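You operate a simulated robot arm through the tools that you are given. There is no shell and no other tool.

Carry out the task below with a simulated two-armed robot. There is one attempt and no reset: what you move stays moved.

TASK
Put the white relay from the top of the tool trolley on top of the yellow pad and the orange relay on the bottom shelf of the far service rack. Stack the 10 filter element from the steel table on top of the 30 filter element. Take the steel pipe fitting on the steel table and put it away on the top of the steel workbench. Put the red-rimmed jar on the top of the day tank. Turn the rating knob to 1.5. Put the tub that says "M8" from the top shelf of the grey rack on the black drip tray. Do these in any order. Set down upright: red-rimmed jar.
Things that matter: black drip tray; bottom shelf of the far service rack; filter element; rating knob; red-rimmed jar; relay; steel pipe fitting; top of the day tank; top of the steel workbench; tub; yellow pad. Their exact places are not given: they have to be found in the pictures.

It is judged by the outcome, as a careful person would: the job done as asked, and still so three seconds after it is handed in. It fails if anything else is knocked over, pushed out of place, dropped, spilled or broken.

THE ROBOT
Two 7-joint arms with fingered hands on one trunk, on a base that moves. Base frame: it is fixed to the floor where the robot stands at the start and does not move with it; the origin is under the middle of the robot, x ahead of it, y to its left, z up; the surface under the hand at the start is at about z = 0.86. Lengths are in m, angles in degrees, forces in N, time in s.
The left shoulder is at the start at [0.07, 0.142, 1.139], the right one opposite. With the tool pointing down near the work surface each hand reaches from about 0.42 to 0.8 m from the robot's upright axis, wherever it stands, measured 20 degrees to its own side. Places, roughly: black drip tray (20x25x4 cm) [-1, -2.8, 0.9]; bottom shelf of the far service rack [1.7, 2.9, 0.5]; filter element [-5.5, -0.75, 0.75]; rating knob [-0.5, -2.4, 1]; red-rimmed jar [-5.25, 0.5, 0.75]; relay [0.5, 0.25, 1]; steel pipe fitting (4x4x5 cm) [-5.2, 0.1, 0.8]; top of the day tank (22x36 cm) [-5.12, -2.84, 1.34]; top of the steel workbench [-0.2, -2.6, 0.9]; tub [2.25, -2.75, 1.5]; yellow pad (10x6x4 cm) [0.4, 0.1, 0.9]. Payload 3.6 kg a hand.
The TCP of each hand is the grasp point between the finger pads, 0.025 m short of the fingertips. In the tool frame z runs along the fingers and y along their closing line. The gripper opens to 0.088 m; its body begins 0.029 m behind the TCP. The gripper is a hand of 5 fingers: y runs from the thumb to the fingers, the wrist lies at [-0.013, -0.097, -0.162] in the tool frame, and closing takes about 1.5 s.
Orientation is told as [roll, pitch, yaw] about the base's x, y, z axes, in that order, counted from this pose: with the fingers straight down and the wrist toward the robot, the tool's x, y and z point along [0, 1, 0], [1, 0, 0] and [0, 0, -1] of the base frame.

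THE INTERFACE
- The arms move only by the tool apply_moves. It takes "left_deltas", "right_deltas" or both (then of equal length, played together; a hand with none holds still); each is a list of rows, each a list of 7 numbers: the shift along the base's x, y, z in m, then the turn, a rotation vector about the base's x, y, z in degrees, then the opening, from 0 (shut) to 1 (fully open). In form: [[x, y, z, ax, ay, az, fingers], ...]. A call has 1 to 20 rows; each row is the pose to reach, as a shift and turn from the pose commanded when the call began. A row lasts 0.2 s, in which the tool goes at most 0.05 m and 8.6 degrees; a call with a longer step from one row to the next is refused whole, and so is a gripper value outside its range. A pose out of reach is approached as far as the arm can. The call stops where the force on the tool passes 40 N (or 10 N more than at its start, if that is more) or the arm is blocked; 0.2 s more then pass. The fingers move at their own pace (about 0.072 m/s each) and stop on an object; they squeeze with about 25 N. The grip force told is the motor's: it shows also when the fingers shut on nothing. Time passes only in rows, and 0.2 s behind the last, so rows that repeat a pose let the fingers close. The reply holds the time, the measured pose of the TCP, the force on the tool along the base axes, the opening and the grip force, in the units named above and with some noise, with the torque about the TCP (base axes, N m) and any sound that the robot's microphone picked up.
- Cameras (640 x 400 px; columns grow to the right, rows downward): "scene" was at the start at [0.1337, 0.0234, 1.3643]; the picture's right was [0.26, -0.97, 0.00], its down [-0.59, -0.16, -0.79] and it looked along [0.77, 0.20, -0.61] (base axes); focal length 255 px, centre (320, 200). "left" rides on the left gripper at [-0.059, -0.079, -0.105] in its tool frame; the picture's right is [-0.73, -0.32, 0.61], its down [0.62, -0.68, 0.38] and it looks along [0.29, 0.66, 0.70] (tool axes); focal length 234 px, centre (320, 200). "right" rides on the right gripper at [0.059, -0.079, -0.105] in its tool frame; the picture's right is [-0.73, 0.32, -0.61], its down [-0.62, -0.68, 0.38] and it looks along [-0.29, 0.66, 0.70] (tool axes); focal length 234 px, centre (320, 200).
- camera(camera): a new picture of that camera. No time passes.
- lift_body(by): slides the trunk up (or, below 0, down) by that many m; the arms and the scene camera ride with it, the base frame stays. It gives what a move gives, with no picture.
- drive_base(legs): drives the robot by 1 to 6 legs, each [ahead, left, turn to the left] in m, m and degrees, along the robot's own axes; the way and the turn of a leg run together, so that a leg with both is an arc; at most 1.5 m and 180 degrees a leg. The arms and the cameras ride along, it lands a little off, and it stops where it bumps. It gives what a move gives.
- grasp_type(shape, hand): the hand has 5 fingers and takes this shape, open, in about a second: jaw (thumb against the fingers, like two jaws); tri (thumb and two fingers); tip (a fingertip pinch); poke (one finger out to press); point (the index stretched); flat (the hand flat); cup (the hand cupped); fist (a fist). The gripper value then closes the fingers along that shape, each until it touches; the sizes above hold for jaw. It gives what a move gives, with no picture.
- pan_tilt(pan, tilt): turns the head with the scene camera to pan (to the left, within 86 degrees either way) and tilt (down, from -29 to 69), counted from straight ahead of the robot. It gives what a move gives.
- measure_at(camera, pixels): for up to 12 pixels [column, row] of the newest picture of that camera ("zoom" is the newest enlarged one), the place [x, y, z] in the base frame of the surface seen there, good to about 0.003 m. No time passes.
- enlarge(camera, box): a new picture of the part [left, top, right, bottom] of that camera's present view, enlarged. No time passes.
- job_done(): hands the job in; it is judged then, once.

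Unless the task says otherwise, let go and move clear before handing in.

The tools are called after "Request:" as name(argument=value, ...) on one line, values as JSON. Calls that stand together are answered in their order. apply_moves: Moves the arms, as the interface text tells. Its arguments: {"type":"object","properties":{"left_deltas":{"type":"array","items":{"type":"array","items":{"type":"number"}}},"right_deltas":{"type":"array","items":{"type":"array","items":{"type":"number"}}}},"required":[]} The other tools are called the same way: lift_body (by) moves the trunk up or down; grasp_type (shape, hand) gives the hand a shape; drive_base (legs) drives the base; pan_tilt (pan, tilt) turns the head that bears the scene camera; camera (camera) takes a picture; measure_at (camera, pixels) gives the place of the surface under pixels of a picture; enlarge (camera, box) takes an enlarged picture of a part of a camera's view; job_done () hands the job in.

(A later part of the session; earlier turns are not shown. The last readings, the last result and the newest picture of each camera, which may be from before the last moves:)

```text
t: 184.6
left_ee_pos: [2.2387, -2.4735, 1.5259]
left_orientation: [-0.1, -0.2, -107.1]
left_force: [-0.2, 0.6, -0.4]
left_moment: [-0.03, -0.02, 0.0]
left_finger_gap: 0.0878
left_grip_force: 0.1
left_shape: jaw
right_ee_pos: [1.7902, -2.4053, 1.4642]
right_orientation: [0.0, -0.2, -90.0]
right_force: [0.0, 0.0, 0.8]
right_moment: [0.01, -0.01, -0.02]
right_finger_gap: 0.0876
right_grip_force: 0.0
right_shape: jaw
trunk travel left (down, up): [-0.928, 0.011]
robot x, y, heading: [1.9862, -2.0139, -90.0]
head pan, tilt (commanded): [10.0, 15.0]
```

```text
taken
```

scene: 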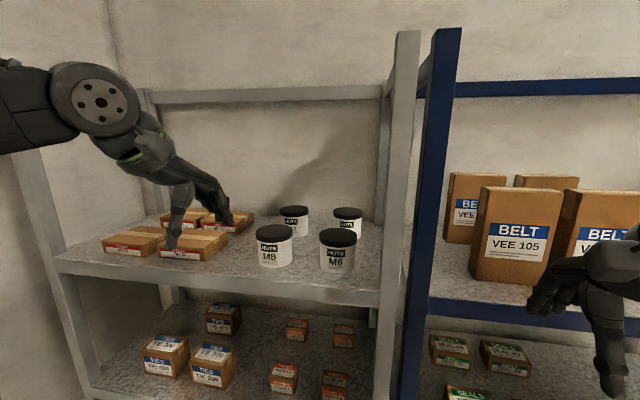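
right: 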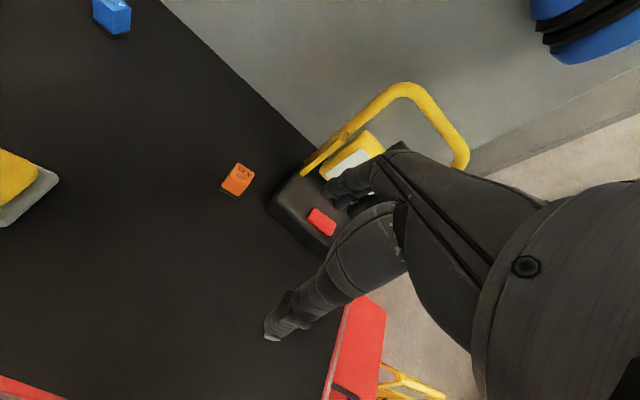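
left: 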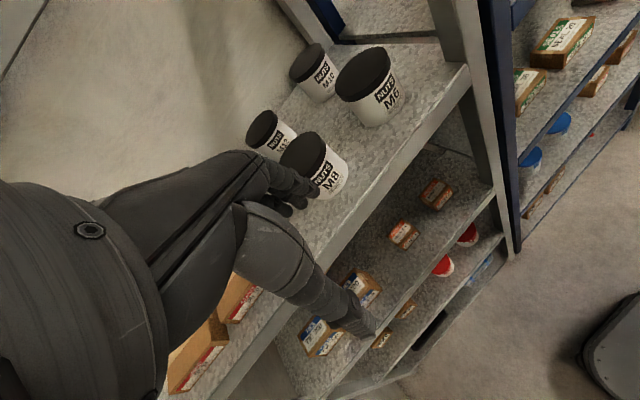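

From here the M8 tub is at (274,245). I'll remeasure its lid from this closer view.

Request:
enlarge(camera="scene", box=[220, 190, 380, 290])

Request:
measure_at(camera="zoom", pixels=[[215, 140], [215, 176], [150, 165], [284, 157], [158, 240], [278, 240], [216, 160], [345, 250], [120, 280], [290, 85], [410, 195], [372, 200]])

```text
4.00 times, centred on (300, 240) of scene
```

zoom: 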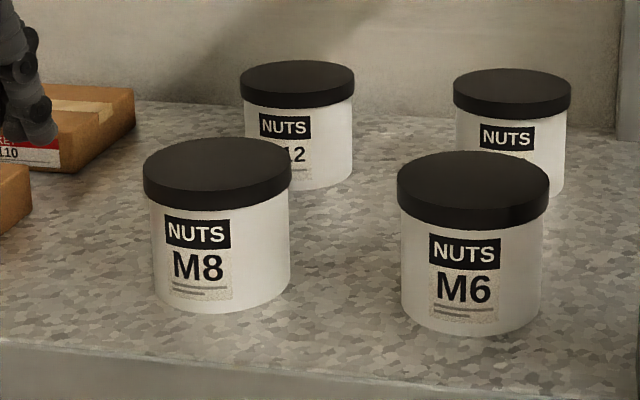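

```text
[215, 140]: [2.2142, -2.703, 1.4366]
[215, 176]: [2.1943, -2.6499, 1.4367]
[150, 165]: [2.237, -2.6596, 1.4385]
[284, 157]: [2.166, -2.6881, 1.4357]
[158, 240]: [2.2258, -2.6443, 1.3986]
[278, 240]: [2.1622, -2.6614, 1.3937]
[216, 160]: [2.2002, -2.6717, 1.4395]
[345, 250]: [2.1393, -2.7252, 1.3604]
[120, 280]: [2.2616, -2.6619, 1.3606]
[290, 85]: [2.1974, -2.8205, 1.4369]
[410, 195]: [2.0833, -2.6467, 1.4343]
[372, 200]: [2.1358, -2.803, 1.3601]
```

The lid centre is (2.200,−2.669) and its top is z 1.437. I'll move the open hand directly above it at z ≈ 1.51.

Request:
apply_moves(left_deltas=[[-0.008, -0.04, 0, 0, 0, 0, 1], [-0.016, -0.08, 0, 0, 0, 0, 1], [-0.024, -0.12, -0.005, 0, 0, 0, 1], [-0.032, -0.16, -0.01, 0, 0, 0, 1], [-0.0387, -0.1955, -0.015, 0, 0, 0, 1]])

Request:
camera(camera="left")

Request:
camera(camera="scene")

```text
t: 185.8
left_ee_pos: [2.2088, -2.6585, 1.4955]
left_orientation: [-0.2, 0.1, -107.0]
left_force: [-0.1, 0.1, 0.4]
left_moment: [-0.01, -0.01, 0.01]
left_finger_gap: 0.0877
left_grip_force: 0.1
left_shape: jaw
left hand out of reach, approached as far as the arm can: row 5
right_ee_pos: [1.7908, -2.4142, 1.4629]
right_orientation: [-0.1, 0.3, -90.0]
right_force: [0.6, 0.9, -0.4]
right_moment: [0.05, -0.03, -0.03]
right_finger_gap: 0.0876
right_grip_force: 0.1
right_shape: jaw
trunk travel left (down, up): [-0.928, 0.011]
robot x, y, heading: [1.9839, -2.0126, -90.1]
head pan, tilt (commanded): [10.0, 15.0]
```

```text
taken
```

left: 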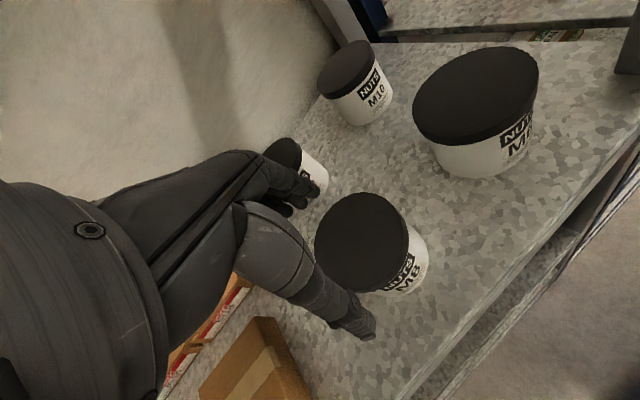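

```text
taken
```

scene: 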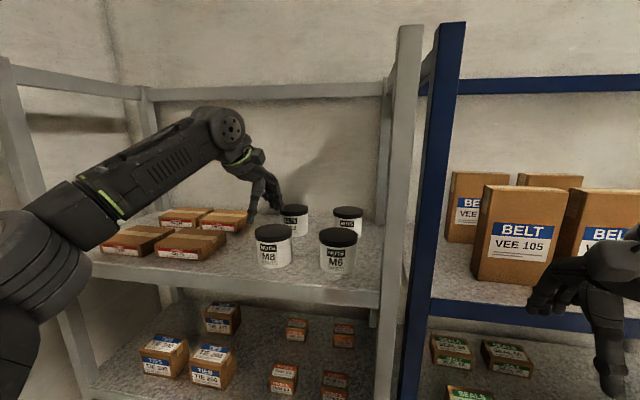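

The hand is about 1 cm short at this height. I'll drive forward 6 cm, since the fingers are clear above the lids, then realign.

Request:
drive_base(legs=[[0.06, 0, 0]])

```text
t: 186.8
left_ee_pos: [2.2076, -2.6974, 1.5061]
left_orientation: [0.1, -0.8, -107.0]
left_force: [0.0, 1.4, 0.0]
left_moment: [-0.07, -0.04, 0.01]
left_finger_gap: 0.0878
left_grip_force: 0.1
left_shape: jaw
right_ee_pos: [1.7898, -2.455, 1.4672]
right_orientation: [0.0, -0.5, -90.1]
right_force: [-0.6, 0.6, -0.2]
right_moment: [-0.06, 0.03, -0.04]
right_finger_gap: 0.0879
right_grip_force: 0.1
right_shape: jaw
trunk travel left (down, up): [-0.928, 0.011]
robot x, y, heading: [1.9866, -2.0752, -90.2]
head pan, tilt (commanded): [10.0, 15.0]
```

Request:
apply_moves(left_deltas=[[0, 0, 0, 0, 0, 0, 1], [0, 0, 0, 0, 0, 0, 1]])

```text
t: 187.4
left_ee_pos: [2.2071, -2.7087, 1.5015]
left_orientation: [0.0, -0.5, -107.1]
left_force: [0.0, 0.2, 0.2]
left_moment: [-0.05, 0.0, 0.02]
left_finger_gap: 0.0877
left_grip_force: 0.1
left_shape: jaw
right_ee_pos: [1.791, -2.4643, 1.465]
right_orientation: [0.0, -0.2, -90.1]
right_force: [-1.3, 0.6, -0.4]
right_moment: [-0.02, 0.04, 0.01]
right_finger_gap: 0.0876
right_grip_force: 0.0
right_shape: jaw
trunk travel left (down, up): [-0.928, 0.011]
robot x, y, heading: [1.9869, -2.0708, -90.2]
head pan, tilt (commanded): [10.0, 15.0]
```

Request:
apply_moves(left_deltas=[[-0.004, 0.022, 0.003, 0, 0, 0, 1], [-0.008, 0.045, 0.004, 0, 0, 0, 1], [-0.008, 0.045, 0.004, 0, 0, 0, 1], [-0.008, 0.045, 0.004, 0, 0, 0, 1]])

Request:
camera(camera="left")

Request:
enlarge(camera="scene", box=[200, 170, 380, 290])

```text
t: 188.4
left_ee_pos: [2.1991, -2.6691, 1.5024]
left_orientation: [-0.1, -0.1, -107.0]
left_force: [-0.8, 0.7, -0.1]
left_moment: [0.01, -0.02, 0.0]
left_finger_gap: 0.0877
left_grip_force: 0.1
left_shape: jaw
right_ee_pos: [1.7905, -2.4717, 1.4622]
right_orientation: [0.1, 0.2, -90.0]
right_force: [0.2, -0.2, -0.3]
right_moment: [0.01, 0.05, -0.01]
right_finger_gap: 0.0877
right_grip_force: 0.0
right_shape: jaw
trunk travel left (down, up): [-0.928, 0.011]
robot x, y, heading: [1.9848, -2.0703, -90.0]
head pan, tilt (commanded): [10.0, 15.0]
```

```text
taken
```

left: 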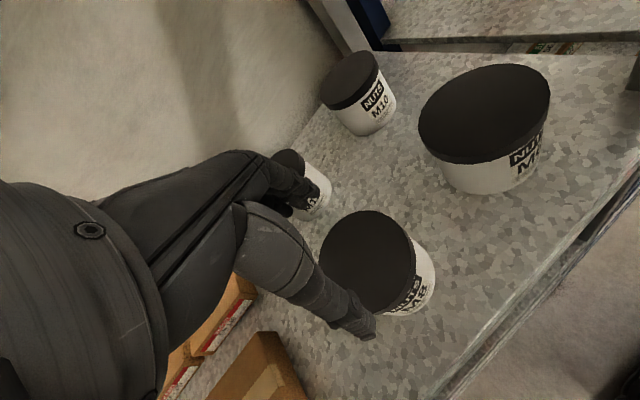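

```text
3.33 times, centred on (290, 230) of scene
```

zoom: 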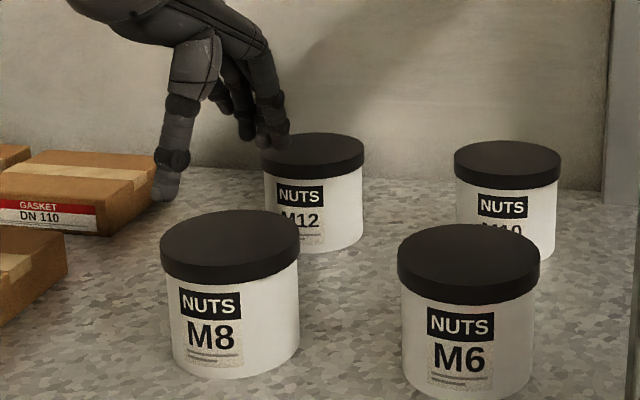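

The M8 lid appears at (367,262) in the left view, almost exactly where the grasp axis projects. I'll verify with edge measurements from the left camera.

Request:
measure_at(camera="left", pixels=[[323, 255], [411, 268], [362, 213], [370, 308], [340, 225], [400, 295], [400, 228], [340, 296]])

```text
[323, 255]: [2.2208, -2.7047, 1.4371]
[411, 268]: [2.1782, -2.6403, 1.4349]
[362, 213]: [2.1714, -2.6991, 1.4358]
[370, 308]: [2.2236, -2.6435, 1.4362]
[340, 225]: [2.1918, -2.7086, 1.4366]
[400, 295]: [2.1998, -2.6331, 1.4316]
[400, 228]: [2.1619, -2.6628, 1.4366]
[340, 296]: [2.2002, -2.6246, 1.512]
```

The lid centre is about (2.1985,−2.671), matching the TCP within 2 mm. I'll descend partway so the fingertips reach lid height, and check.

Request:
apply_moves(left_deltas=[[0, -0.0015, -0.015, 0, 0, 0, 1], [0, -0.0015, -0.03, 0, 0, 0, 1], [0, -0.0015, -0.038, 0, 0, 0, 1]])

Request:
camera(camera="left")

Request:
enlarge(camera="scene", box=[200, 170, 380, 290])

```text
t: 189.2
left_ee_pos: [2.1996, -2.6698, 1.4657]
left_orientation: [0.0, -0.2, -107.0]
left_force: [-0.7, -0.1, -0.9]
left_moment: [0.01, -0.01, -0.02]
left_finger_gap: 0.0879
left_grip_force: 0.1
left_shape: jaw
right_ee_pos: [1.7902, -2.4686, 1.4627]
right_orientation: [0.0, 0.0, -90.0]
right_force: [0.4, -1.4, 0.3]
right_moment: [-0.01, 0.02, 0.01]
right_finger_gap: 0.0876
right_grip_force: 0.0
right_shape: jaw
trunk travel left (down, up): [-0.928, 0.011]
robot x, y, heading: [1.9862, -2.0703, -90.0]
head pan, tilt (commanded): [10.0, 15.0]
```

```text
taken
```

left: 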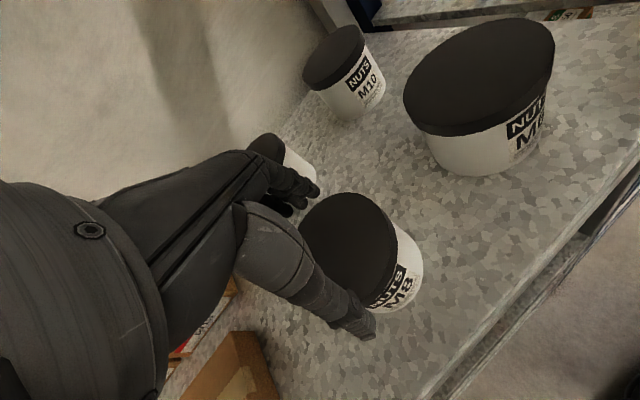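

```text
3.33 times, centred on (290, 230) of scene
```

zoom: 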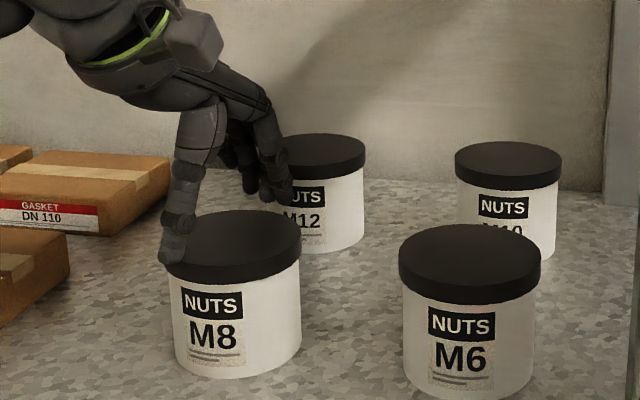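

Request:
measure_at(camera="zoom", pixels=[[172, 255], [185, 240], [165, 240], [185, 262], [200, 265], [272, 195], [285, 190], [262, 160], [180, 190], [230, 180]])

Request:
measure_at(camera="left", pixels=[[365, 330], [355, 320], [345, 325], [370, 318], [300, 195], [310, 190], [288, 205], [330, 285]])

```text
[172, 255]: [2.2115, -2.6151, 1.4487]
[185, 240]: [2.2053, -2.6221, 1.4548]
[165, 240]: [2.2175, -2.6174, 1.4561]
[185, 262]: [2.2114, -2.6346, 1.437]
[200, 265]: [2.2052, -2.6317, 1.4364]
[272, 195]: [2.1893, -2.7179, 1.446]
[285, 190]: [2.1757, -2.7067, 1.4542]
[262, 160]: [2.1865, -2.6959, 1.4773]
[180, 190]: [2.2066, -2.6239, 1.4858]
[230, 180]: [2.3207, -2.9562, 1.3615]
```

```text
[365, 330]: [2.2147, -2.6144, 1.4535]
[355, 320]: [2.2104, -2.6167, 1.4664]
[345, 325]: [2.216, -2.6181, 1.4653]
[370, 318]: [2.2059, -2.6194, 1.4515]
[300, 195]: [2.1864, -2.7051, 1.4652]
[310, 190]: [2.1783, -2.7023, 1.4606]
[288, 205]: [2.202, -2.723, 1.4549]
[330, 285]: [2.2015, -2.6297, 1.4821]
```

Thumb and fingers straddle the lid with about 5–7 mm clearance each side. I'll descend to z ≈ 1.415.

Request:
apply_moves(left_deltas=[[0, 0.001, -0.012, 0, 0, 0, 1], [0, 0.001, -0.024, 0, 0, 0, 1], [0, 0.001, -0.036, 0, 0, 0, 1], [0, 0.001, -0.046, 0, 0, 0, 1], [0, 0.001, -0.05, 0, 0, 0, 1]])

Request:
camera(camera="left")

Request:
enlarge(camera="scene", box=[200, 170, 380, 290])

```text
t: 190.6
left_ee_pos: [2.195, -2.668, 1.4224]
left_orientation: [-0.1, -1.2, -107.1]
left_force: [-5.1, -1.6, 19.2]
left_moment: [-0.53, 0.21, -0.09]
left_finger_gap: 0.088
left_grip_force: 0.0
left_shape: jaw
right_ee_pos: [1.7874, -2.4665, 1.4617]
right_orientation: [0.1, -0.1, -90.0]
right_force: [0.0, 0.3, 0.1]
right_moment: [-0.03, 0.02, 0.0]
right_finger_gap: 0.0876
right_grip_force: 0.1
right_shape: jaw
trunk travel left (down, up): [-0.928, 0.011]
robot x, y, heading: [1.9828, -2.0733, -90.0]
head pan, tilt (commanded): [10.0, 15.0]
stopped in row 5 (left hand): the force on the tool passed its limit at 41 N (the readings are from after the stop); the commanded pose is now the measured one
```

```text
taken
```

left: 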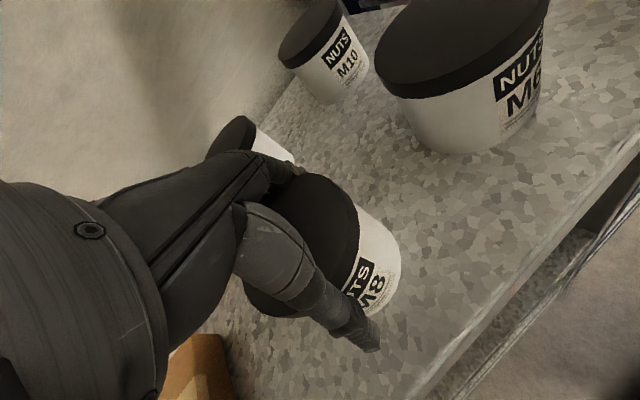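

```text
3.33 times, centred on (290, 230) of scene
```

zoom: 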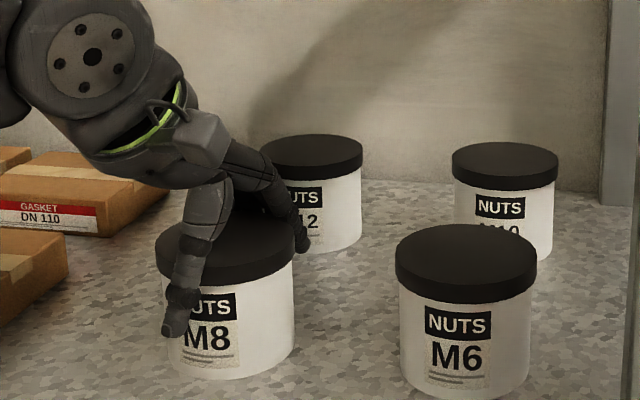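

The palm reached the lid at TCP z ≈ 1.42, so this is the deepest grasp. I'll lift 4 mm to relieve the load and close the fingers.

Request:
apply_moves(left_deltas=[[0.002, 0, 0.003, 0, 0, 0, 1], [0.003, 0, 0.004, 0, 0, 0, 0.9], [0.003, 0, 0.004, 0, 0, 0, 0.7], [0.003, 0, 0.004, 0, 0, 0, 0.4], [0.003, 0, 0.004, 0, 0, 0, 0.1], [0.003, 0, 0.004, 0, 0, 0, 0], [0.003, 0, 0.004, 0, 0, 0, 0], [0.003, 0, 0.004, 0, 0, 0, 0]])

Request:
enlarge(camera="scene", box=[200, 170, 380, 290])

Request:
camera(camera="left")

```text
t: 192.3
left_ee_pos: [2.2008, -2.6673, 1.423]
left_orientation: [-0.1, -0.9, -107.0]
left_force: [-3.3, 1.7, 3.5]
left_moment: [-0.24, 0.01, -0.09]
left_finger_gap: 0.0679
left_grip_force: 25.5
left_shape: jaw
right_ee_pos: [1.7891, -2.4691, 1.4633]
right_orientation: [0.0, -0.2, -90.0]
right_force: [-0.3, -0.7, 0.8]
right_moment: [0.0, -0.02, 0.01]
right_finger_gap: 0.0877
right_grip_force: 0.1
right_shape: jaw
trunk travel left (down, up): [-0.928, 0.011]
robot x, y, heading: [1.9859, -2.0754, -89.9]
head pan, tilt (commanded): [10.0, 15.0]
```

```text
3.33 times, centred on (290, 230) of scene
```

zoom: 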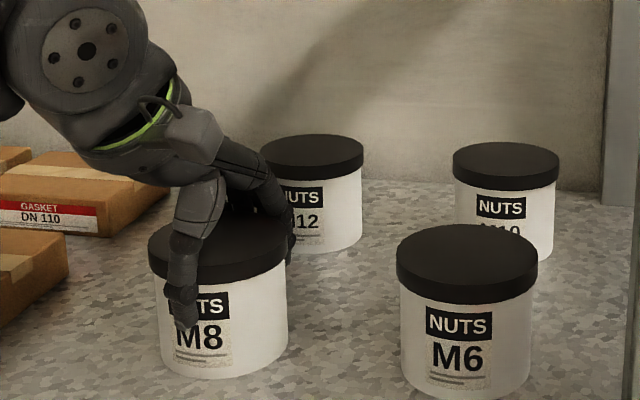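

```text
taken
```

left: 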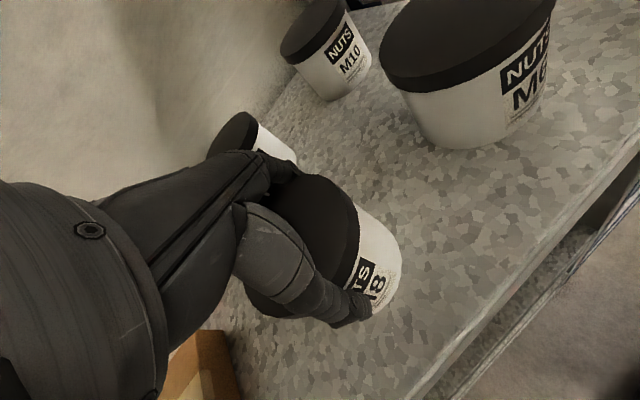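

The tub is gripped with a 0.068 m gap at 25 N. I'll lift gently 3 cm and check it holds.

Request:
apply_moves(left_deltas=[[0, 0, 0.005, 0, 0, 0, 0], [0, 0, 0.012, 0, 0, 0, 0], [0, 0, 0.02, 0, 0, 0, 0], [0, 0, 0.03, 0, 0, 0, 0], [0, 0, 0.03, 0, 0, 0, 0]])

Request:
enlarge(camera="scene", box=[200, 170, 380, 290])

Request:
camera(camera="left")

```text
t: 193.6
left_ee_pos: [2.2016, -2.6702, 1.4521]
left_orientation: [-0.1, -0.7, -107.0]
left_force: [-0.3, 0.4, -4.7]
left_moment: [0.01, 0.02, 0.01]
left_finger_gap: 0.0677
left_grip_force: 25.3
left_shape: jaw
right_ee_pos: [1.7906, -2.4705, 1.4631]
right_orientation: [0.0, 0.0, -90.1]
right_force: [-0.5, 0.1, -0.4]
right_moment: [0.0, 0.05, 0.03]
right_finger_gap: 0.0876
right_grip_force: 0.1
right_shape: jaw
trunk travel left (down, up): [-0.928, 0.011]
robot x, y, heading: [1.9836, -2.0757, -90.3]
head pan, tilt (commanded): [10.0, 15.0]
```

```text
3.33 times, centred on (290, 230) of scene
```

zoom: 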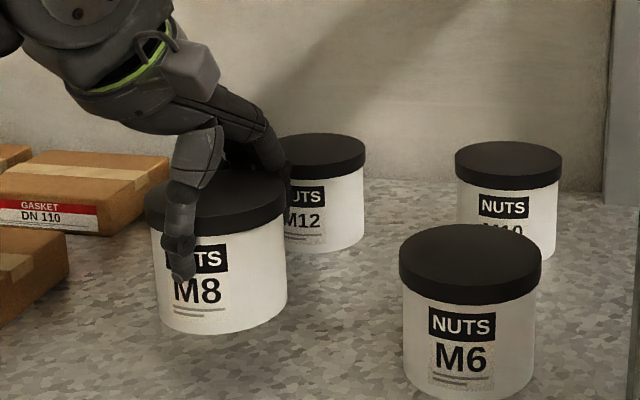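

```text
taken
```

left: 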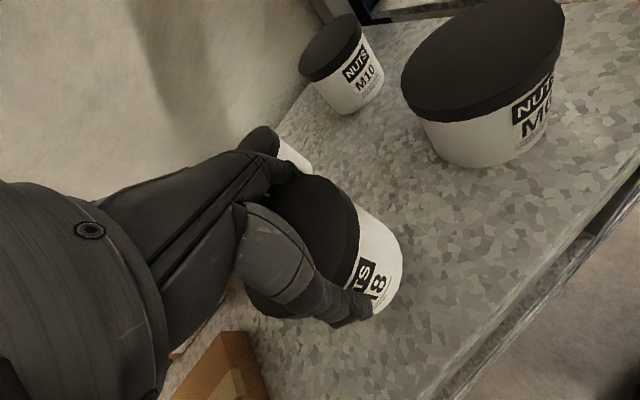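

The tub is lifted clear, weighing about 4.7 N. I'll raise a bit more and back the base straight out 0.5 m.

Request:
apply_moves(left_deltas=[[0, 0.005, 0.015, 0, 0, 0, 0], [0, 0.015, 0.03, 0, 0, 0, 0], [0, 0.04, 0.03, 0, 0, 0, 0], [0, 0.07, 0.03, 0, 0, 0, 0]])

Request:
drive_base(legs=[[-0.45, 0, 0]])

Request:
camera(camera="scene")

```text
t: 194.6
left_ee_pos: [2.203, -2.598, 1.4827]
left_orientation: [-0.2, -0.8, -107.1]
left_force: [0.5, 0.5, -4.5]
left_moment: [0.04, 0.04, -0.02]
left_finger_gap: 0.0678
left_grip_force: 25.2
left_shape: jaw
right_ee_pos: [1.7906, -2.4672, 1.4645]
right_orientation: [-0.1, -0.1, -90.1]
right_force: [0.4, -0.6, -0.7]
right_moment: [0.0, -0.01, -0.02]
right_finger_gap: 0.0877
right_grip_force: 0.0
right_shape: jaw
trunk travel left (down, up): [-0.928, 0.011]
robot x, y, heading: [1.9828, -2.0725, -90.1]
head pan, tilt (commanded): [10.0, 15.0]
```

```text
t: 197.3
left_ee_pos: [2.2016, -2.1521, 1.4809]
left_orientation: [-0.2, -0.6, -107.1]
left_force: [0.4, 0.4, -4.4]
left_moment: [0.03, -0.01, -0.03]
left_finger_gap: 0.0675
left_grip_force: 24.6
left_shape: jaw
right_ee_pos: [1.7902, -2.0215, 1.4629]
right_orientation: [0.0, 0.1, -90.2]
right_force: [-0.2, -1.1, 1.2]
right_moment: [0.01, -0.01, -0.01]
right_finger_gap: 0.088
right_grip_force: 0.0
right_shape: jaw
trunk travel left (down, up): [-0.928, 0.011]
robot x, y, heading: [1.9827, -1.6222, -90.4]
head pan, tilt (commanded): [10.0, 15.0]
```

```text
taken
```

scene: 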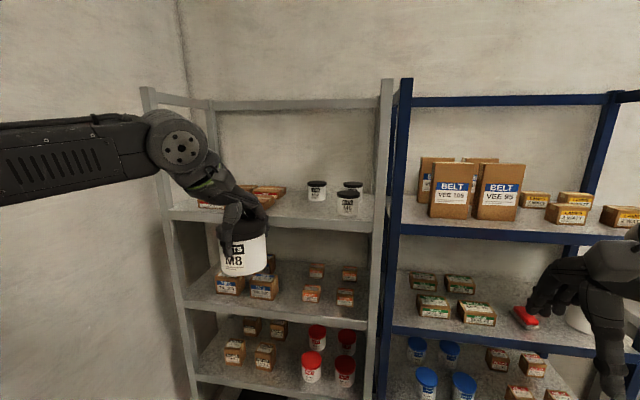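

The tub is clear of the rack. I'll crab right along y ≈ −1.6 toward the workbench and look for the drip tray.

Request:
apply_moves(left_deltas=[[0, 0.03, -0.02, 0, 0, 0, 0], [0, 0.06, -0.04, 0, 0, 0, 0], [0, 0.08, -0.06, 0, 0, 0, 0]])

Request:
drive_base(legs=[[0, -1.4, 0]])

Request:
pan_tilt(pan=-40, tilt=30)

Request:
camera(camera="scene")

```text
t: 198.1
left_ee_pos: [2.2007, -2.0699, 1.4208]
left_orientation: [-0.2, -0.7, -107.3]
left_force: [-0.6, 0.0, -4.1]
left_moment: [0.02, 0.0, 0.0]
left_finger_gap: 0.0678
left_grip_force: 25.1
left_shape: jaw
right_ee_pos: [1.7897, -2.0171, 1.4631]
right_orientation: [0.0, 0.0, -90.3]
right_force: [-0.8, 0.5, 0.4]
right_moment: [0.02, -0.02, 0.0]
right_finger_gap: 0.0877
right_grip_force: 0.2
right_shape: jaw
trunk travel left (down, up): [-0.928, 0.011]
robot x, y, heading: [1.9803, -1.6224, -90.1]
head pan, tilt (commanded): [10.0, 15.0]
```

```text
t: 205.1
left_ee_pos: [0.7893, -2.0606, 1.4196]
left_orientation: [-0.3, -0.7, -107.8]
left_force: [-0.6, 0.1, -5.4]
left_moment: [0.02, 0.05, -0.01]
left_finger_gap: 0.0676
left_grip_force: 25.0
left_shape: jaw
right_ee_pos: [0.3779, -2.0035, 1.4638]
right_orientation: [0.0, -0.1, -90.8]
right_force: [1.1, -1.1, -0.6]
right_moment: [-0.01, 0.0, 0.02]
right_finger_gap: 0.0876
right_grip_force: 0.1
right_shape: jaw
trunk travel left (down, up): [-0.928, 0.011]
robot x, y, heading: [0.5769, -1.6115, -90.6]
head pan, tilt (commanded): [10.0, 15.0]
```

```text
t: 206.3
left_ee_pos: [0.7888, -2.0603, 1.4218]
left_orientation: [-0.2, -0.8, -107.8]
left_force: [0.2, -0.3, -5.1]
left_moment: [0.02, 0.03, 0.0]
left_finger_gap: 0.0676
left_grip_force: 24.4
left_shape: jaw
right_ee_pos: [0.3783, -2.0036, 1.4631]
right_orientation: [0.0, 0.0, -90.9]
right_force: [-0.1, -0.2, -0.2]
right_moment: [0.0, -0.02, 0.01]
right_finger_gap: 0.0876
right_grip_force: 0.0
right_shape: jaw
trunk travel left (down, up): [-0.928, 0.011]
robot x, y, heading: [0.5798, -1.6096, -90.9]
head pan, tilt (commanded): [-40.0, 30.0]
```

```text
taken
```

scene: 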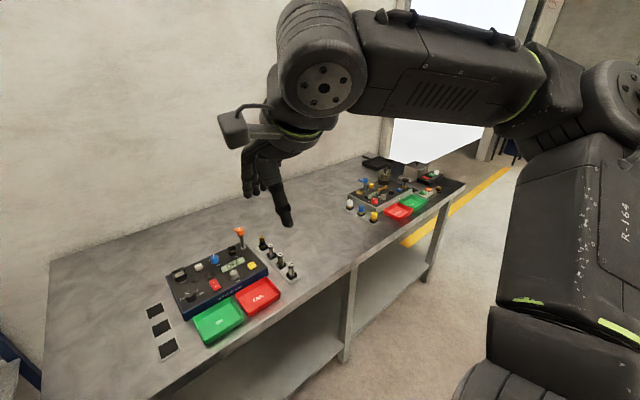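

The bench carries two control panels, and a black tray appears near (378,163) at the far end. I'll enlarge and measure.

Request:
enlarge(camera="scene", box=[320, 140, 480, 240])

Request:
measure_at(camera="scene", pixels=[[376, 163], [365, 162], [393, 162], [415, 172], [375, 190], [430, 180], [300, 215], [320, 200], [440, 195], [160, 330], [225, 280], [270, 240]])

```text
4.00 times, centred on (400, 190) of scene
```

zoom: 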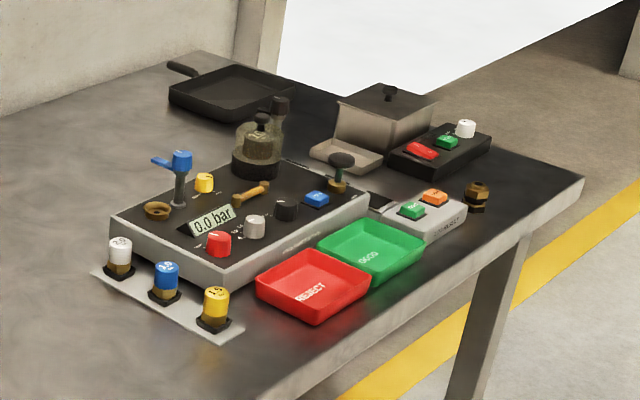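

```text
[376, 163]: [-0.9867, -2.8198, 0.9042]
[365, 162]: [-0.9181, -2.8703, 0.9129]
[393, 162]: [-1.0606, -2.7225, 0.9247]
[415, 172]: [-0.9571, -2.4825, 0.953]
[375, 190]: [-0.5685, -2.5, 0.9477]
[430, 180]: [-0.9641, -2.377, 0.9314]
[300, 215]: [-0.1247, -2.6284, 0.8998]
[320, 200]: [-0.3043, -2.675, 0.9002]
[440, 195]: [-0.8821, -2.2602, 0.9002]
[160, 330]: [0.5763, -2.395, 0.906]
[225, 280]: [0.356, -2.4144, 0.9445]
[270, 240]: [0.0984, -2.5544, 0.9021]
```

The drip tray is the black handled pan around (−0.99,−2.82), z ≈ 0.904, at the back of the bench's far end. Approaching from the bench's end looks best, so I'll measure that end.

Request:
measure_at(camera="zoom", pixels=[[583, 180], [270, 15], [200, 50], [175, 90], [230, 120], [292, 85], [225, 65], [390, 90], [440, 100], [500, 130], [620, 250], [560, 60]])

Request:
pan_tilt(pan=-70, tilt=20)

Request:
camera(camera="scene")

```text
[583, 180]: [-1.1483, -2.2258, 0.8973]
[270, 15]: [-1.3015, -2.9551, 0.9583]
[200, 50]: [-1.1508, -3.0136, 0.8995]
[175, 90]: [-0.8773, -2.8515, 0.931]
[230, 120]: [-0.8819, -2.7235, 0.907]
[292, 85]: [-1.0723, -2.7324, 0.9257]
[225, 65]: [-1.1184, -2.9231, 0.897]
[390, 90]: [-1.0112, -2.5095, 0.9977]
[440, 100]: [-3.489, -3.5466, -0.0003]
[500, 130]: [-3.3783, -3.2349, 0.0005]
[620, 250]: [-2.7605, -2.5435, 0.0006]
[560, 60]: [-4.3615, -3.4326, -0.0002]
```

```text
t: 207.2
left_ee_pos: [0.7875, -2.0609, 1.421]
left_orientation: [-0.2, -0.7, -107.8]
left_force: [0.8, 0.5, -5.2]
left_moment: [-0.01, 0.03, 0.01]
left_finger_gap: 0.0675
left_grip_force: 24.9
left_shape: jaw
right_ee_pos: [0.3782, -2.0026, 1.4633]
right_orientation: [0.0, 0.0, -90.8]
right_force: [0.9, -0.3, -1.0]
right_moment: [0.04, -0.01, 0.01]
right_finger_gap: 0.0876
right_grip_force: 0.0
right_shape: jaw
trunk travel left (down, up): [-0.928, 0.011]
robot x, y, heading: [0.5818, -1.6078, -90.8]
head pan, tilt (commanded): [-70.0, 20.0]
```

```text
taken
```

scene: 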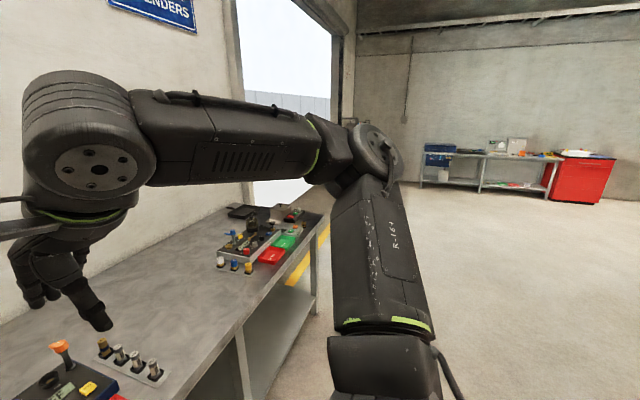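

The bench ends at x ≈ −1.15 beside an open doorway, and the tray spans about x −0.88…−1.10, y −2.72…−2.93. I'll crab right to x ≈ −1.75 keeping the tub high, then turn to face −45° toward the tray.

Request:
drive_base(legs=[[0.05, -1.2, 0.8], [0, -1.13, 0], [0, 0, 45]])

Request:
pan_tilt(pan=0, tilt=35)

Request:
camera(camera="scene")

```text
t: 220.7
left_ee_pos: [-1.2841, -1.8064, 1.4219]
left_orientation: [-0.1, -0.7, -62.0]
left_force: [-1.1, 0.8, -4.6]
left_moment: [0.0, 0.03, -0.01]
left_finger_gap: 0.0675
left_grip_force: 25.4
left_shape: jaw
right_ee_pos: [-1.6103, -2.0613, 1.462]
right_orientation: [-0.1, 0.1, -44.9]
right_force: [0.0, 0.5, 0.2]
right_moment: [0.03, 0.02, -0.03]
right_finger_gap: 0.0879
right_grip_force: 0.1
right_shape: jaw
trunk travel left (down, up): [-0.928, 0.011]
robot x, y, heading: [-1.7537, -1.6414, -45.0]
head pan, tilt (commanded): [-70.0, 20.0]
```

```text
t: 222.2
left_ee_pos: [-1.2831, -1.8055, 1.4214]
left_orientation: [-0.1, -0.7, -62.1]
left_force: [-0.2, -0.5, -5.1]
left_moment: [-0.04, 0.04, 0.0]
left_finger_gap: 0.0677
left_grip_force: 25.6
left_shape: jaw
right_ee_pos: [-1.6099, -2.0624, 1.4622]
right_orientation: [0.1, 0.1, -44.8]
right_force: [-0.5, -0.6, -0.1]
right_moment: [0.01, 0.01, 0.0]
right_finger_gap: 0.0877
right_grip_force: 0.1
right_shape: jaw
trunk travel left (down, up): [-0.928, 0.011]
robot x, y, heading: [-1.7568, -1.6391, -44.9]
head pan, tilt (commanded): [0.0, 35.0]
```

```text
taken
```

scene: 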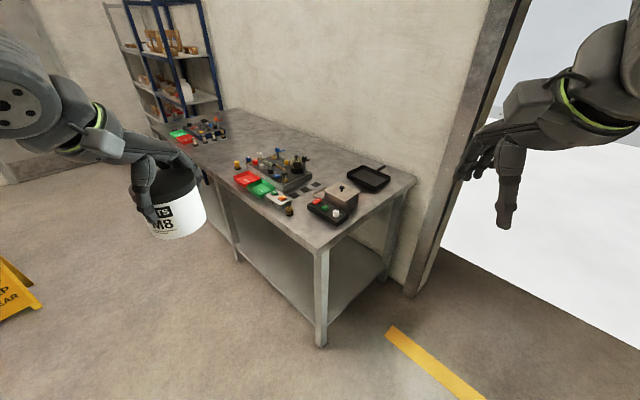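

The tray is visible at (370,177) at the bench's end. I'll measure the bench end, door post, and tray from here.

Request:
measure_at(camera="scene", pixels=[[412, 293], [320, 345], [368, 178], [348, 172], [368, 190], [390, 178], [368, 165], [382, 166], [342, 190], [340, 205], [415, 180], [440, 200]])

Request:
enlarge(camera="scene", box=[300, 150, 420, 225])

```text
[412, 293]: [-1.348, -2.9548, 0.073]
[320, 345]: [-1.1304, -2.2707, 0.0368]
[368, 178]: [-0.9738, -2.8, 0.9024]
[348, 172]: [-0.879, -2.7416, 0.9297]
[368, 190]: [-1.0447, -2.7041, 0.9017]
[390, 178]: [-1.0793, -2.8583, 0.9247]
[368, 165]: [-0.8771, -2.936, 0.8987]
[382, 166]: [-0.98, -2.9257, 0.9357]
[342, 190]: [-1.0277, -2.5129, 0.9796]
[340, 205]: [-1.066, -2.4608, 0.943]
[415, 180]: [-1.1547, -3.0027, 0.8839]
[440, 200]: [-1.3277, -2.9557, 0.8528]
```

```text
5.33 times, centred on (360, 188) of scene
```

zoom: 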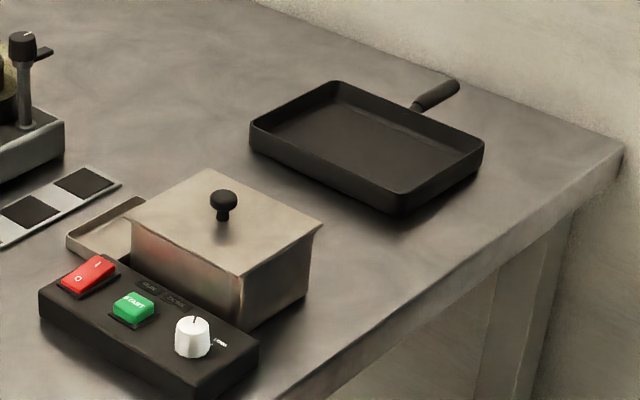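

The pan-shaped drip tray is clearly visible, as is the metal box with a lid knob next to it. I'll measure the tray's corners and that knob's height.

Request:
measure_at(camera="zoom", pixels=[[337, 82], [251, 125], [400, 190], [482, 145], [360, 140], [300, 130], [420, 150], [222, 195], [320, 222], [140, 210], [23, 45], [190, 325]])

```text
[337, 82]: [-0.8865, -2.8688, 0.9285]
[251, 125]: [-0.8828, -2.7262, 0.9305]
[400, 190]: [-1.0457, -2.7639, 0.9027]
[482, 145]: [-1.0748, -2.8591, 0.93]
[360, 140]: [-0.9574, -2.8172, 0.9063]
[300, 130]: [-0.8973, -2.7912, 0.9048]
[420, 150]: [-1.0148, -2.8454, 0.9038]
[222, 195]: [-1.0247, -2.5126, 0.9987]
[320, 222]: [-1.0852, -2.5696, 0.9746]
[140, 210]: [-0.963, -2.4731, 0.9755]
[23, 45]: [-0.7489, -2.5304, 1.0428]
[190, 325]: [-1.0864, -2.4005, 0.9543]
```

The tray centre is about (−0.98,−2.795), floor z 0.904, rim 0.93. At the goal pose the right hand would be near the door post at (−1.34,−2.955), so I'll tuck it to the right first.

Request:
apply_moves(right_deltas=[[-0.037, -0.009, 0, 0, 0, -5, 1], [-0.074, -0.018, 0, 0, 0, -10, 1], [-0.111, -0.027, 0, 0, 0, -15, 1], [-0.148, -0.036, 0, 0, 0, -20, 1], [-0.187, -0.046, 0, 0, 0, -25, 1]])

Request:
drive_base(legs=[[0.4, -0.438, 0]])

Request:
camera(camera="scene")

```text
t: 223.3
left_ee_pos: [-1.2848, -1.8073, 1.4217]
left_orientation: [-0.1, -0.7, -62.0]
left_force: [0.0, -0.4, -4.5]
left_moment: [-0.02, 0.05, 0.0]
left_finger_gap: 0.0676
left_grip_force: 25.3
left_shape: jaw
right_ee_pos: [-1.6707, -2.1664, 1.3978]
right_orientation: [0.1, 0.0, -70.1]
right_force: [0.1, -0.2, -0.6]
right_moment: [-0.03, -0.03, 0.05]
right_finger_gap: 0.0881
right_grip_force: 0.1
right_shape: jaw
right hand out of reach, approached as far as the arm can: row 1, 2, 3, 4, 5
trunk travel left (down, up): [-0.928, 0.011]
robot x, y, heading: [-1.7512, -1.64, -44.9]
head pan, tilt (commanded): [0.0, 35.0]
```

```text
t: 226.7
left_ee_pos: [-1.3129, -2.3996, 1.4224]
left_orientation: [-0.2, -0.7, -62.2]
left_force: [0.2, 0.3, -4.5]
left_moment: [-0.02, 0.04, 0.0]
left_finger_gap: 0.0676
left_grip_force: 25.0
left_shape: jaw
right_ee_pos: [-1.7003, -2.758, 1.398]
right_orientation: [-0.2, -0.2, -70.0]
right_force: [0.2, 0.6, -0.1]
right_moment: [-0.04, -0.01, -0.01]
right_finger_gap: 0.0879
right_grip_force: 0.0
right_shape: jaw
trunk travel left (down, up): [-0.928, 0.011]
robot x, y, heading: [-1.7823, -2.2346, -45.2]
head pan, tilt (commanded): [0.0, 35.0]
```

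```text
taken
```

scene: 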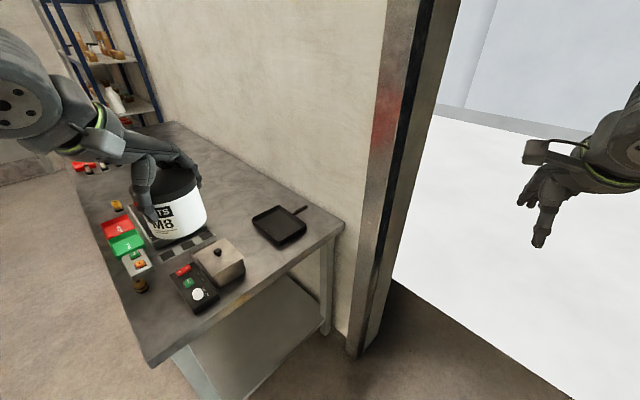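

The right hand would still be close to the door post, so I'll use a slightly steeper heading (−55°) and a longer left reach, with the robot at about (−1.53,−2.35).

Request:
drive_base(legs=[[0, 0, -10], [0.24, 0.135, 0]])

Request:
camera(camera="scene")

Request:
camera(camera="right")

```text
t: 229.3
left_ee_pos: [-1.1042, -2.6032, 1.4232]
left_orientation: [0.0, -0.8, -72.2]
left_force: [-0.3, 0.0, -5.8]
left_moment: [-0.01, 0.08, 0.02]
left_finger_gap: 0.0678
left_grip_force: 24.7
left_shape: jaw
right_ee_pos: [-1.5469, -2.886, 1.3986]
right_orientation: [0.1, -0.1, -80.3]
right_force: [-0.5, -0.4, -0.5]
right_moment: [-0.02, 0.01, -0.03]
right_finger_gap: 0.088
right_grip_force: 0.1
right_shape: jaw
trunk travel left (down, up): [-0.928, 0.011]
robot x, y, heading: [-1.5323, -2.3604, -55.2]
head pan, tilt (commanded): [0.0, 35.0]
```

```text
taken
```

scene: 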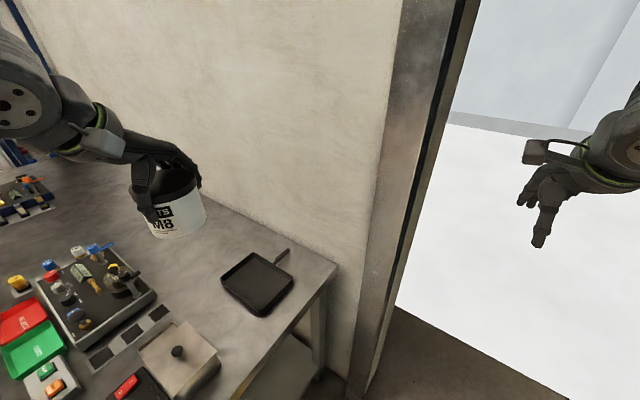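

```text
taken
```

right: 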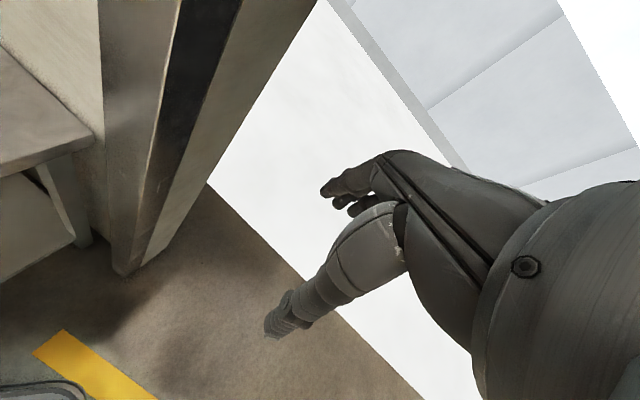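

The right hand is clear of the post. I'll remeasure the tray, lower the trunk 0.2 m so the tub bottom stays above the bench items at about 1.16 m, then extend.

Request:
measure_at(camera="scene", pixels=[[257, 254], [223, 280], [262, 316], [293, 284], [258, 284], [240, 275], [275, 290], [180, 352], [258, 268], [262, 300], [283, 250]])

Request:
lift_body(by=-0.2)

```text
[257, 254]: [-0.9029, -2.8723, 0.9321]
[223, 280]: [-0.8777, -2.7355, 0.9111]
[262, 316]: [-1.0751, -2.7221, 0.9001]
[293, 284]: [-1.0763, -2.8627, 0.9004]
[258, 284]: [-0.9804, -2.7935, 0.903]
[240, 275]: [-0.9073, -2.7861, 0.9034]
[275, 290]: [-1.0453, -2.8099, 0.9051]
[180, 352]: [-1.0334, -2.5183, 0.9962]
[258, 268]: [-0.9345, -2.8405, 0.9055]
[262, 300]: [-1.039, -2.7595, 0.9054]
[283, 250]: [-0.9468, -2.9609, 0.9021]
```

```text
t: 231.5
left_ee_pos: [-1.1012, -2.6039, 1.2209]
left_orientation: [-0.1, -0.7, -72.3]
left_force: [0.5, 0.4, -6.3]
left_moment: [0.01, 0.05, -0.03]
left_finger_gap: 0.0676
left_grip_force: 25.2
left_shape: jaw
right_ee_pos: [-1.5431, -2.888, 1.1979]
right_orientation: [0.0, 0.0, -80.2]
right_force: [-0.2, -0.4, -0.4]
right_moment: [0.03, 0.0, 0.04]
right_finger_gap: 0.088
right_grip_force: 0.1
right_shape: jaw
trunk travel left (down, up): [-0.728, 0.211]
robot x, y, heading: [-1.534, -2.3595, -55.6]
head pan, tilt (commanded): [0.0, 35.0]
```

The tray centre is confirmed at (−0.979,−2.797). I'll check where the tub sits relative to the TCP before extending.

Request:
camera(camera="scene")

Request:
measure_at(camera="scene", pixels=[[165, 232], [180, 236], [195, 234], [203, 225], [160, 220], [205, 200], [185, 215], [200, 185], [140, 185], [150, 200]])

Request:
enlarge(camera="scene", box=[100, 120, 260, 260])

```text
taken
```

scene: 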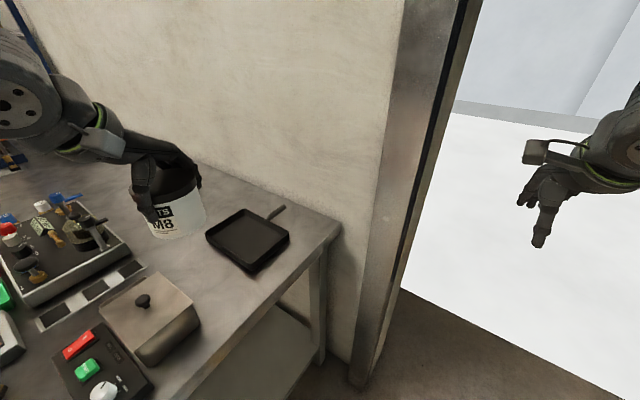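

```text
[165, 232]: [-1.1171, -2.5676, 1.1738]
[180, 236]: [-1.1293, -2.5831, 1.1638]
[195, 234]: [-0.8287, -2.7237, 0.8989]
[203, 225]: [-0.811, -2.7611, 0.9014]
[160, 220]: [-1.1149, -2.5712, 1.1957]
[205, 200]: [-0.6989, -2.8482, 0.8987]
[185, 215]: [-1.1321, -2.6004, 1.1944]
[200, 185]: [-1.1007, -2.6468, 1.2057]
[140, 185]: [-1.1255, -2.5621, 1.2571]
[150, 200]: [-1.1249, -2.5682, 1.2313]
```

```text
2.86 times, centred on (180, 190) of scene
```

zoom: 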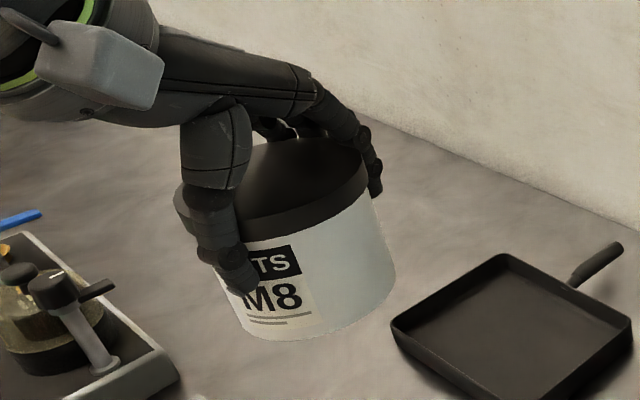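

The tub is centred within about 1 cm of the TCP and hangs 6 cm below it. I'll extend to above the tray centre at this height.

Request:
apply_moves(left_deltas=[[0.019, -0.033, 0, 0, 0, 0, 0], [0.039, -0.066, 0, 0, 0, 0, 0], [0.058, -0.099, 0, 0, 0, 0, 0], [0.078, -0.132, -0.005, 0, 0, 0, 0], [0.098, -0.165, -0.01, 0, 0, 0, 0], [0.117, -0.198, -0.02, 0, 0, 0, 0]])

Request:
camera(camera="scene")

Request:
camera(camera="left")

```text
t: 232.9
left_ee_pos: [-0.9805, -2.8011, 1.1976]
left_orientation: [-0.2, -0.3, -72.0]
left_force: [0.2, 0.2, -6.2]
left_moment: [0.03, 0.09, 0.01]
left_finger_gap: 0.0672
left_grip_force: 25.5
left_shape: jaw
right_ee_pos: [-1.5418, -2.8911, 1.1973]
right_orientation: [-0.1, 0.2, -80.2]
right_force: [0.7, -0.8, -0.5]
right_moment: [0.04, 0.01, 0.0]
right_finger_gap: 0.0879
right_grip_force: 0.0
right_shape: jaw
trunk travel left (down, up): [-0.728, 0.211]
robot x, y, heading: [-1.5293, -2.3582, -55.5]
head pan, tilt (commanded): [0.0, 35.0]
```

```text
taken
```

scene: 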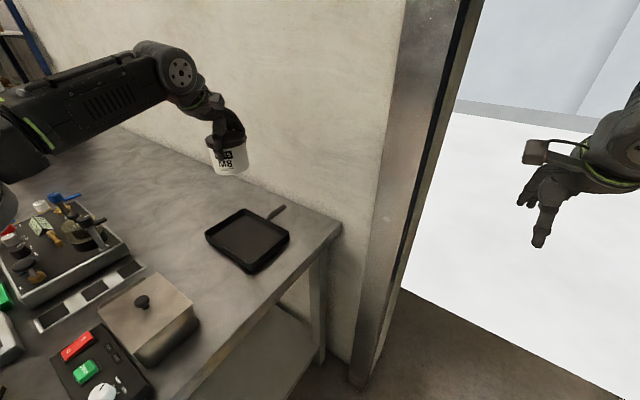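

```text
taken
```

left: 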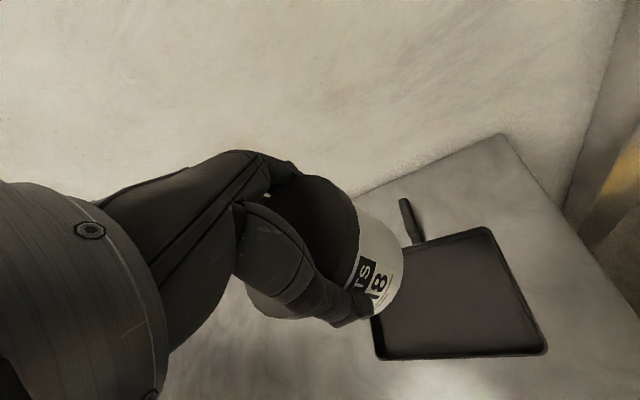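

The tub hovers over the tray. I'll check the forearm's height over the bench items before lowering about 0.22 m.

Request:
measure_at(camera="scene", pixels=[[20, 160], [60, 140], [100, 118], [150, 100], [180, 85], [40, 100], [215, 165], [240, 170], [10, 180], [130, 60]])

```text
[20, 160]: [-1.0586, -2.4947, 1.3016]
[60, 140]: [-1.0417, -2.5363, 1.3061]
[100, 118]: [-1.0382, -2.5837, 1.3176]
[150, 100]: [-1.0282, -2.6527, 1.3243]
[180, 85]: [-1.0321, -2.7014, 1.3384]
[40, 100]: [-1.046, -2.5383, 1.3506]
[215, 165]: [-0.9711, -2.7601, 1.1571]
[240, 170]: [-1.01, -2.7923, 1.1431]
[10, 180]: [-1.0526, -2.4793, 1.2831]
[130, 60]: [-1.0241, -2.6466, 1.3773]
```

The forearm underside is about 1.28 m there and the metal box knob is 1.0 m. I'll split the descent, trunk −0.12 m then the arm, to keep the forearm high.

Request:
lift_body(by=-0.12)

Request:
apply_moves(left_deltas=[[0, 0, -0.03, 0, 0, 0, 0], [0, 0, -0.055, 0, 0, 0, 0], [0, 0, -0.08, 0, 0, 0, 0]])

Request:
camera(camera="scene")

Request:
camera(camera="left")

```text
t: 234.4
left_ee_pos: [-0.9841, -2.7999, 1.0818]
left_orientation: [-0.2, -0.8, -72.1]
left_force: [0.8, -0.3, -5.2]
left_moment: [-0.03, 0.03, -0.01]
left_finger_gap: 0.0673
left_grip_force: 25.0
left_shape: jaw
right_ee_pos: [-1.5457, -2.8877, 1.0782]
right_orientation: [0.0, 0.0, -80.2]
right_force: [0.0, 0.7, 0.8]
right_moment: [0.01, 0.01, -0.01]
right_finger_gap: 0.0877
right_grip_force: 0.1
right_shape: jaw
trunk travel left (down, up): [-0.608, 0.331]
robot x, y, heading: [-1.5316, -2.3594, -55.4]
head pan, tilt (commanded): [0.0, 35.0]
```

```text
t: 235.2
left_ee_pos: [-0.9839, -2.7995, 1.0004]
left_orientation: [-0.2, -0.6, -72.1]
left_force: [-0.6, 0.5, -5.3]
left_moment: [-0.01, 0.03, 0.03]
left_finger_gap: 0.0675
left_grip_force: 24.9
left_shape: jaw
right_ee_pos: [-1.5437, -2.8885, 1.0779]
right_orientation: [-0.1, 0.0, -80.2]
right_force: [0.0, 0.4, -0.5]
right_moment: [0.01, 0.01, 0.0]
right_finger_gap: 0.0879
right_grip_force: 0.0
right_shape: jaw
trunk travel left (down, up): [-0.608, 0.331]
robot x, y, heading: [-1.5344, -2.3585, -55.4]
head pan, tilt (commanded): [0.0, 35.0]
```

```text
taken
```

scene: 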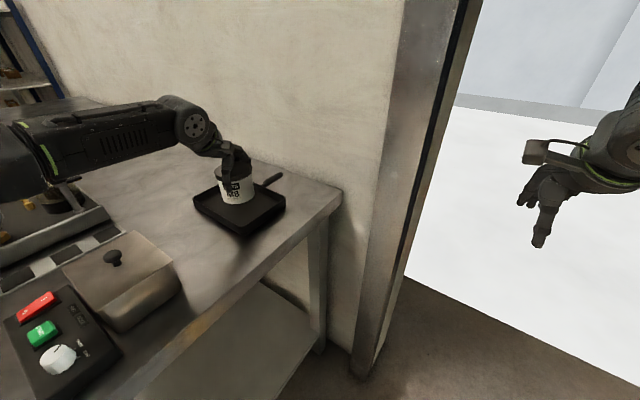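

```text
taken
```

left: 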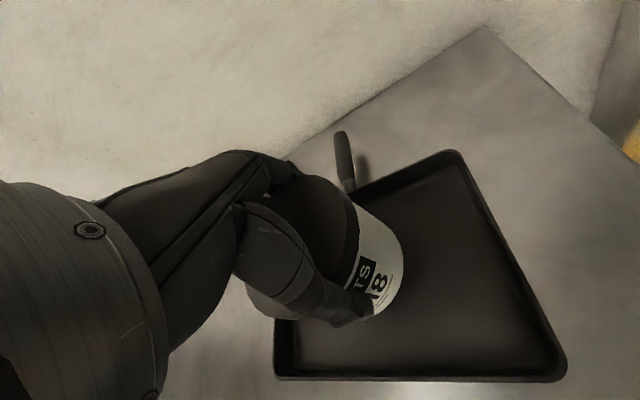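

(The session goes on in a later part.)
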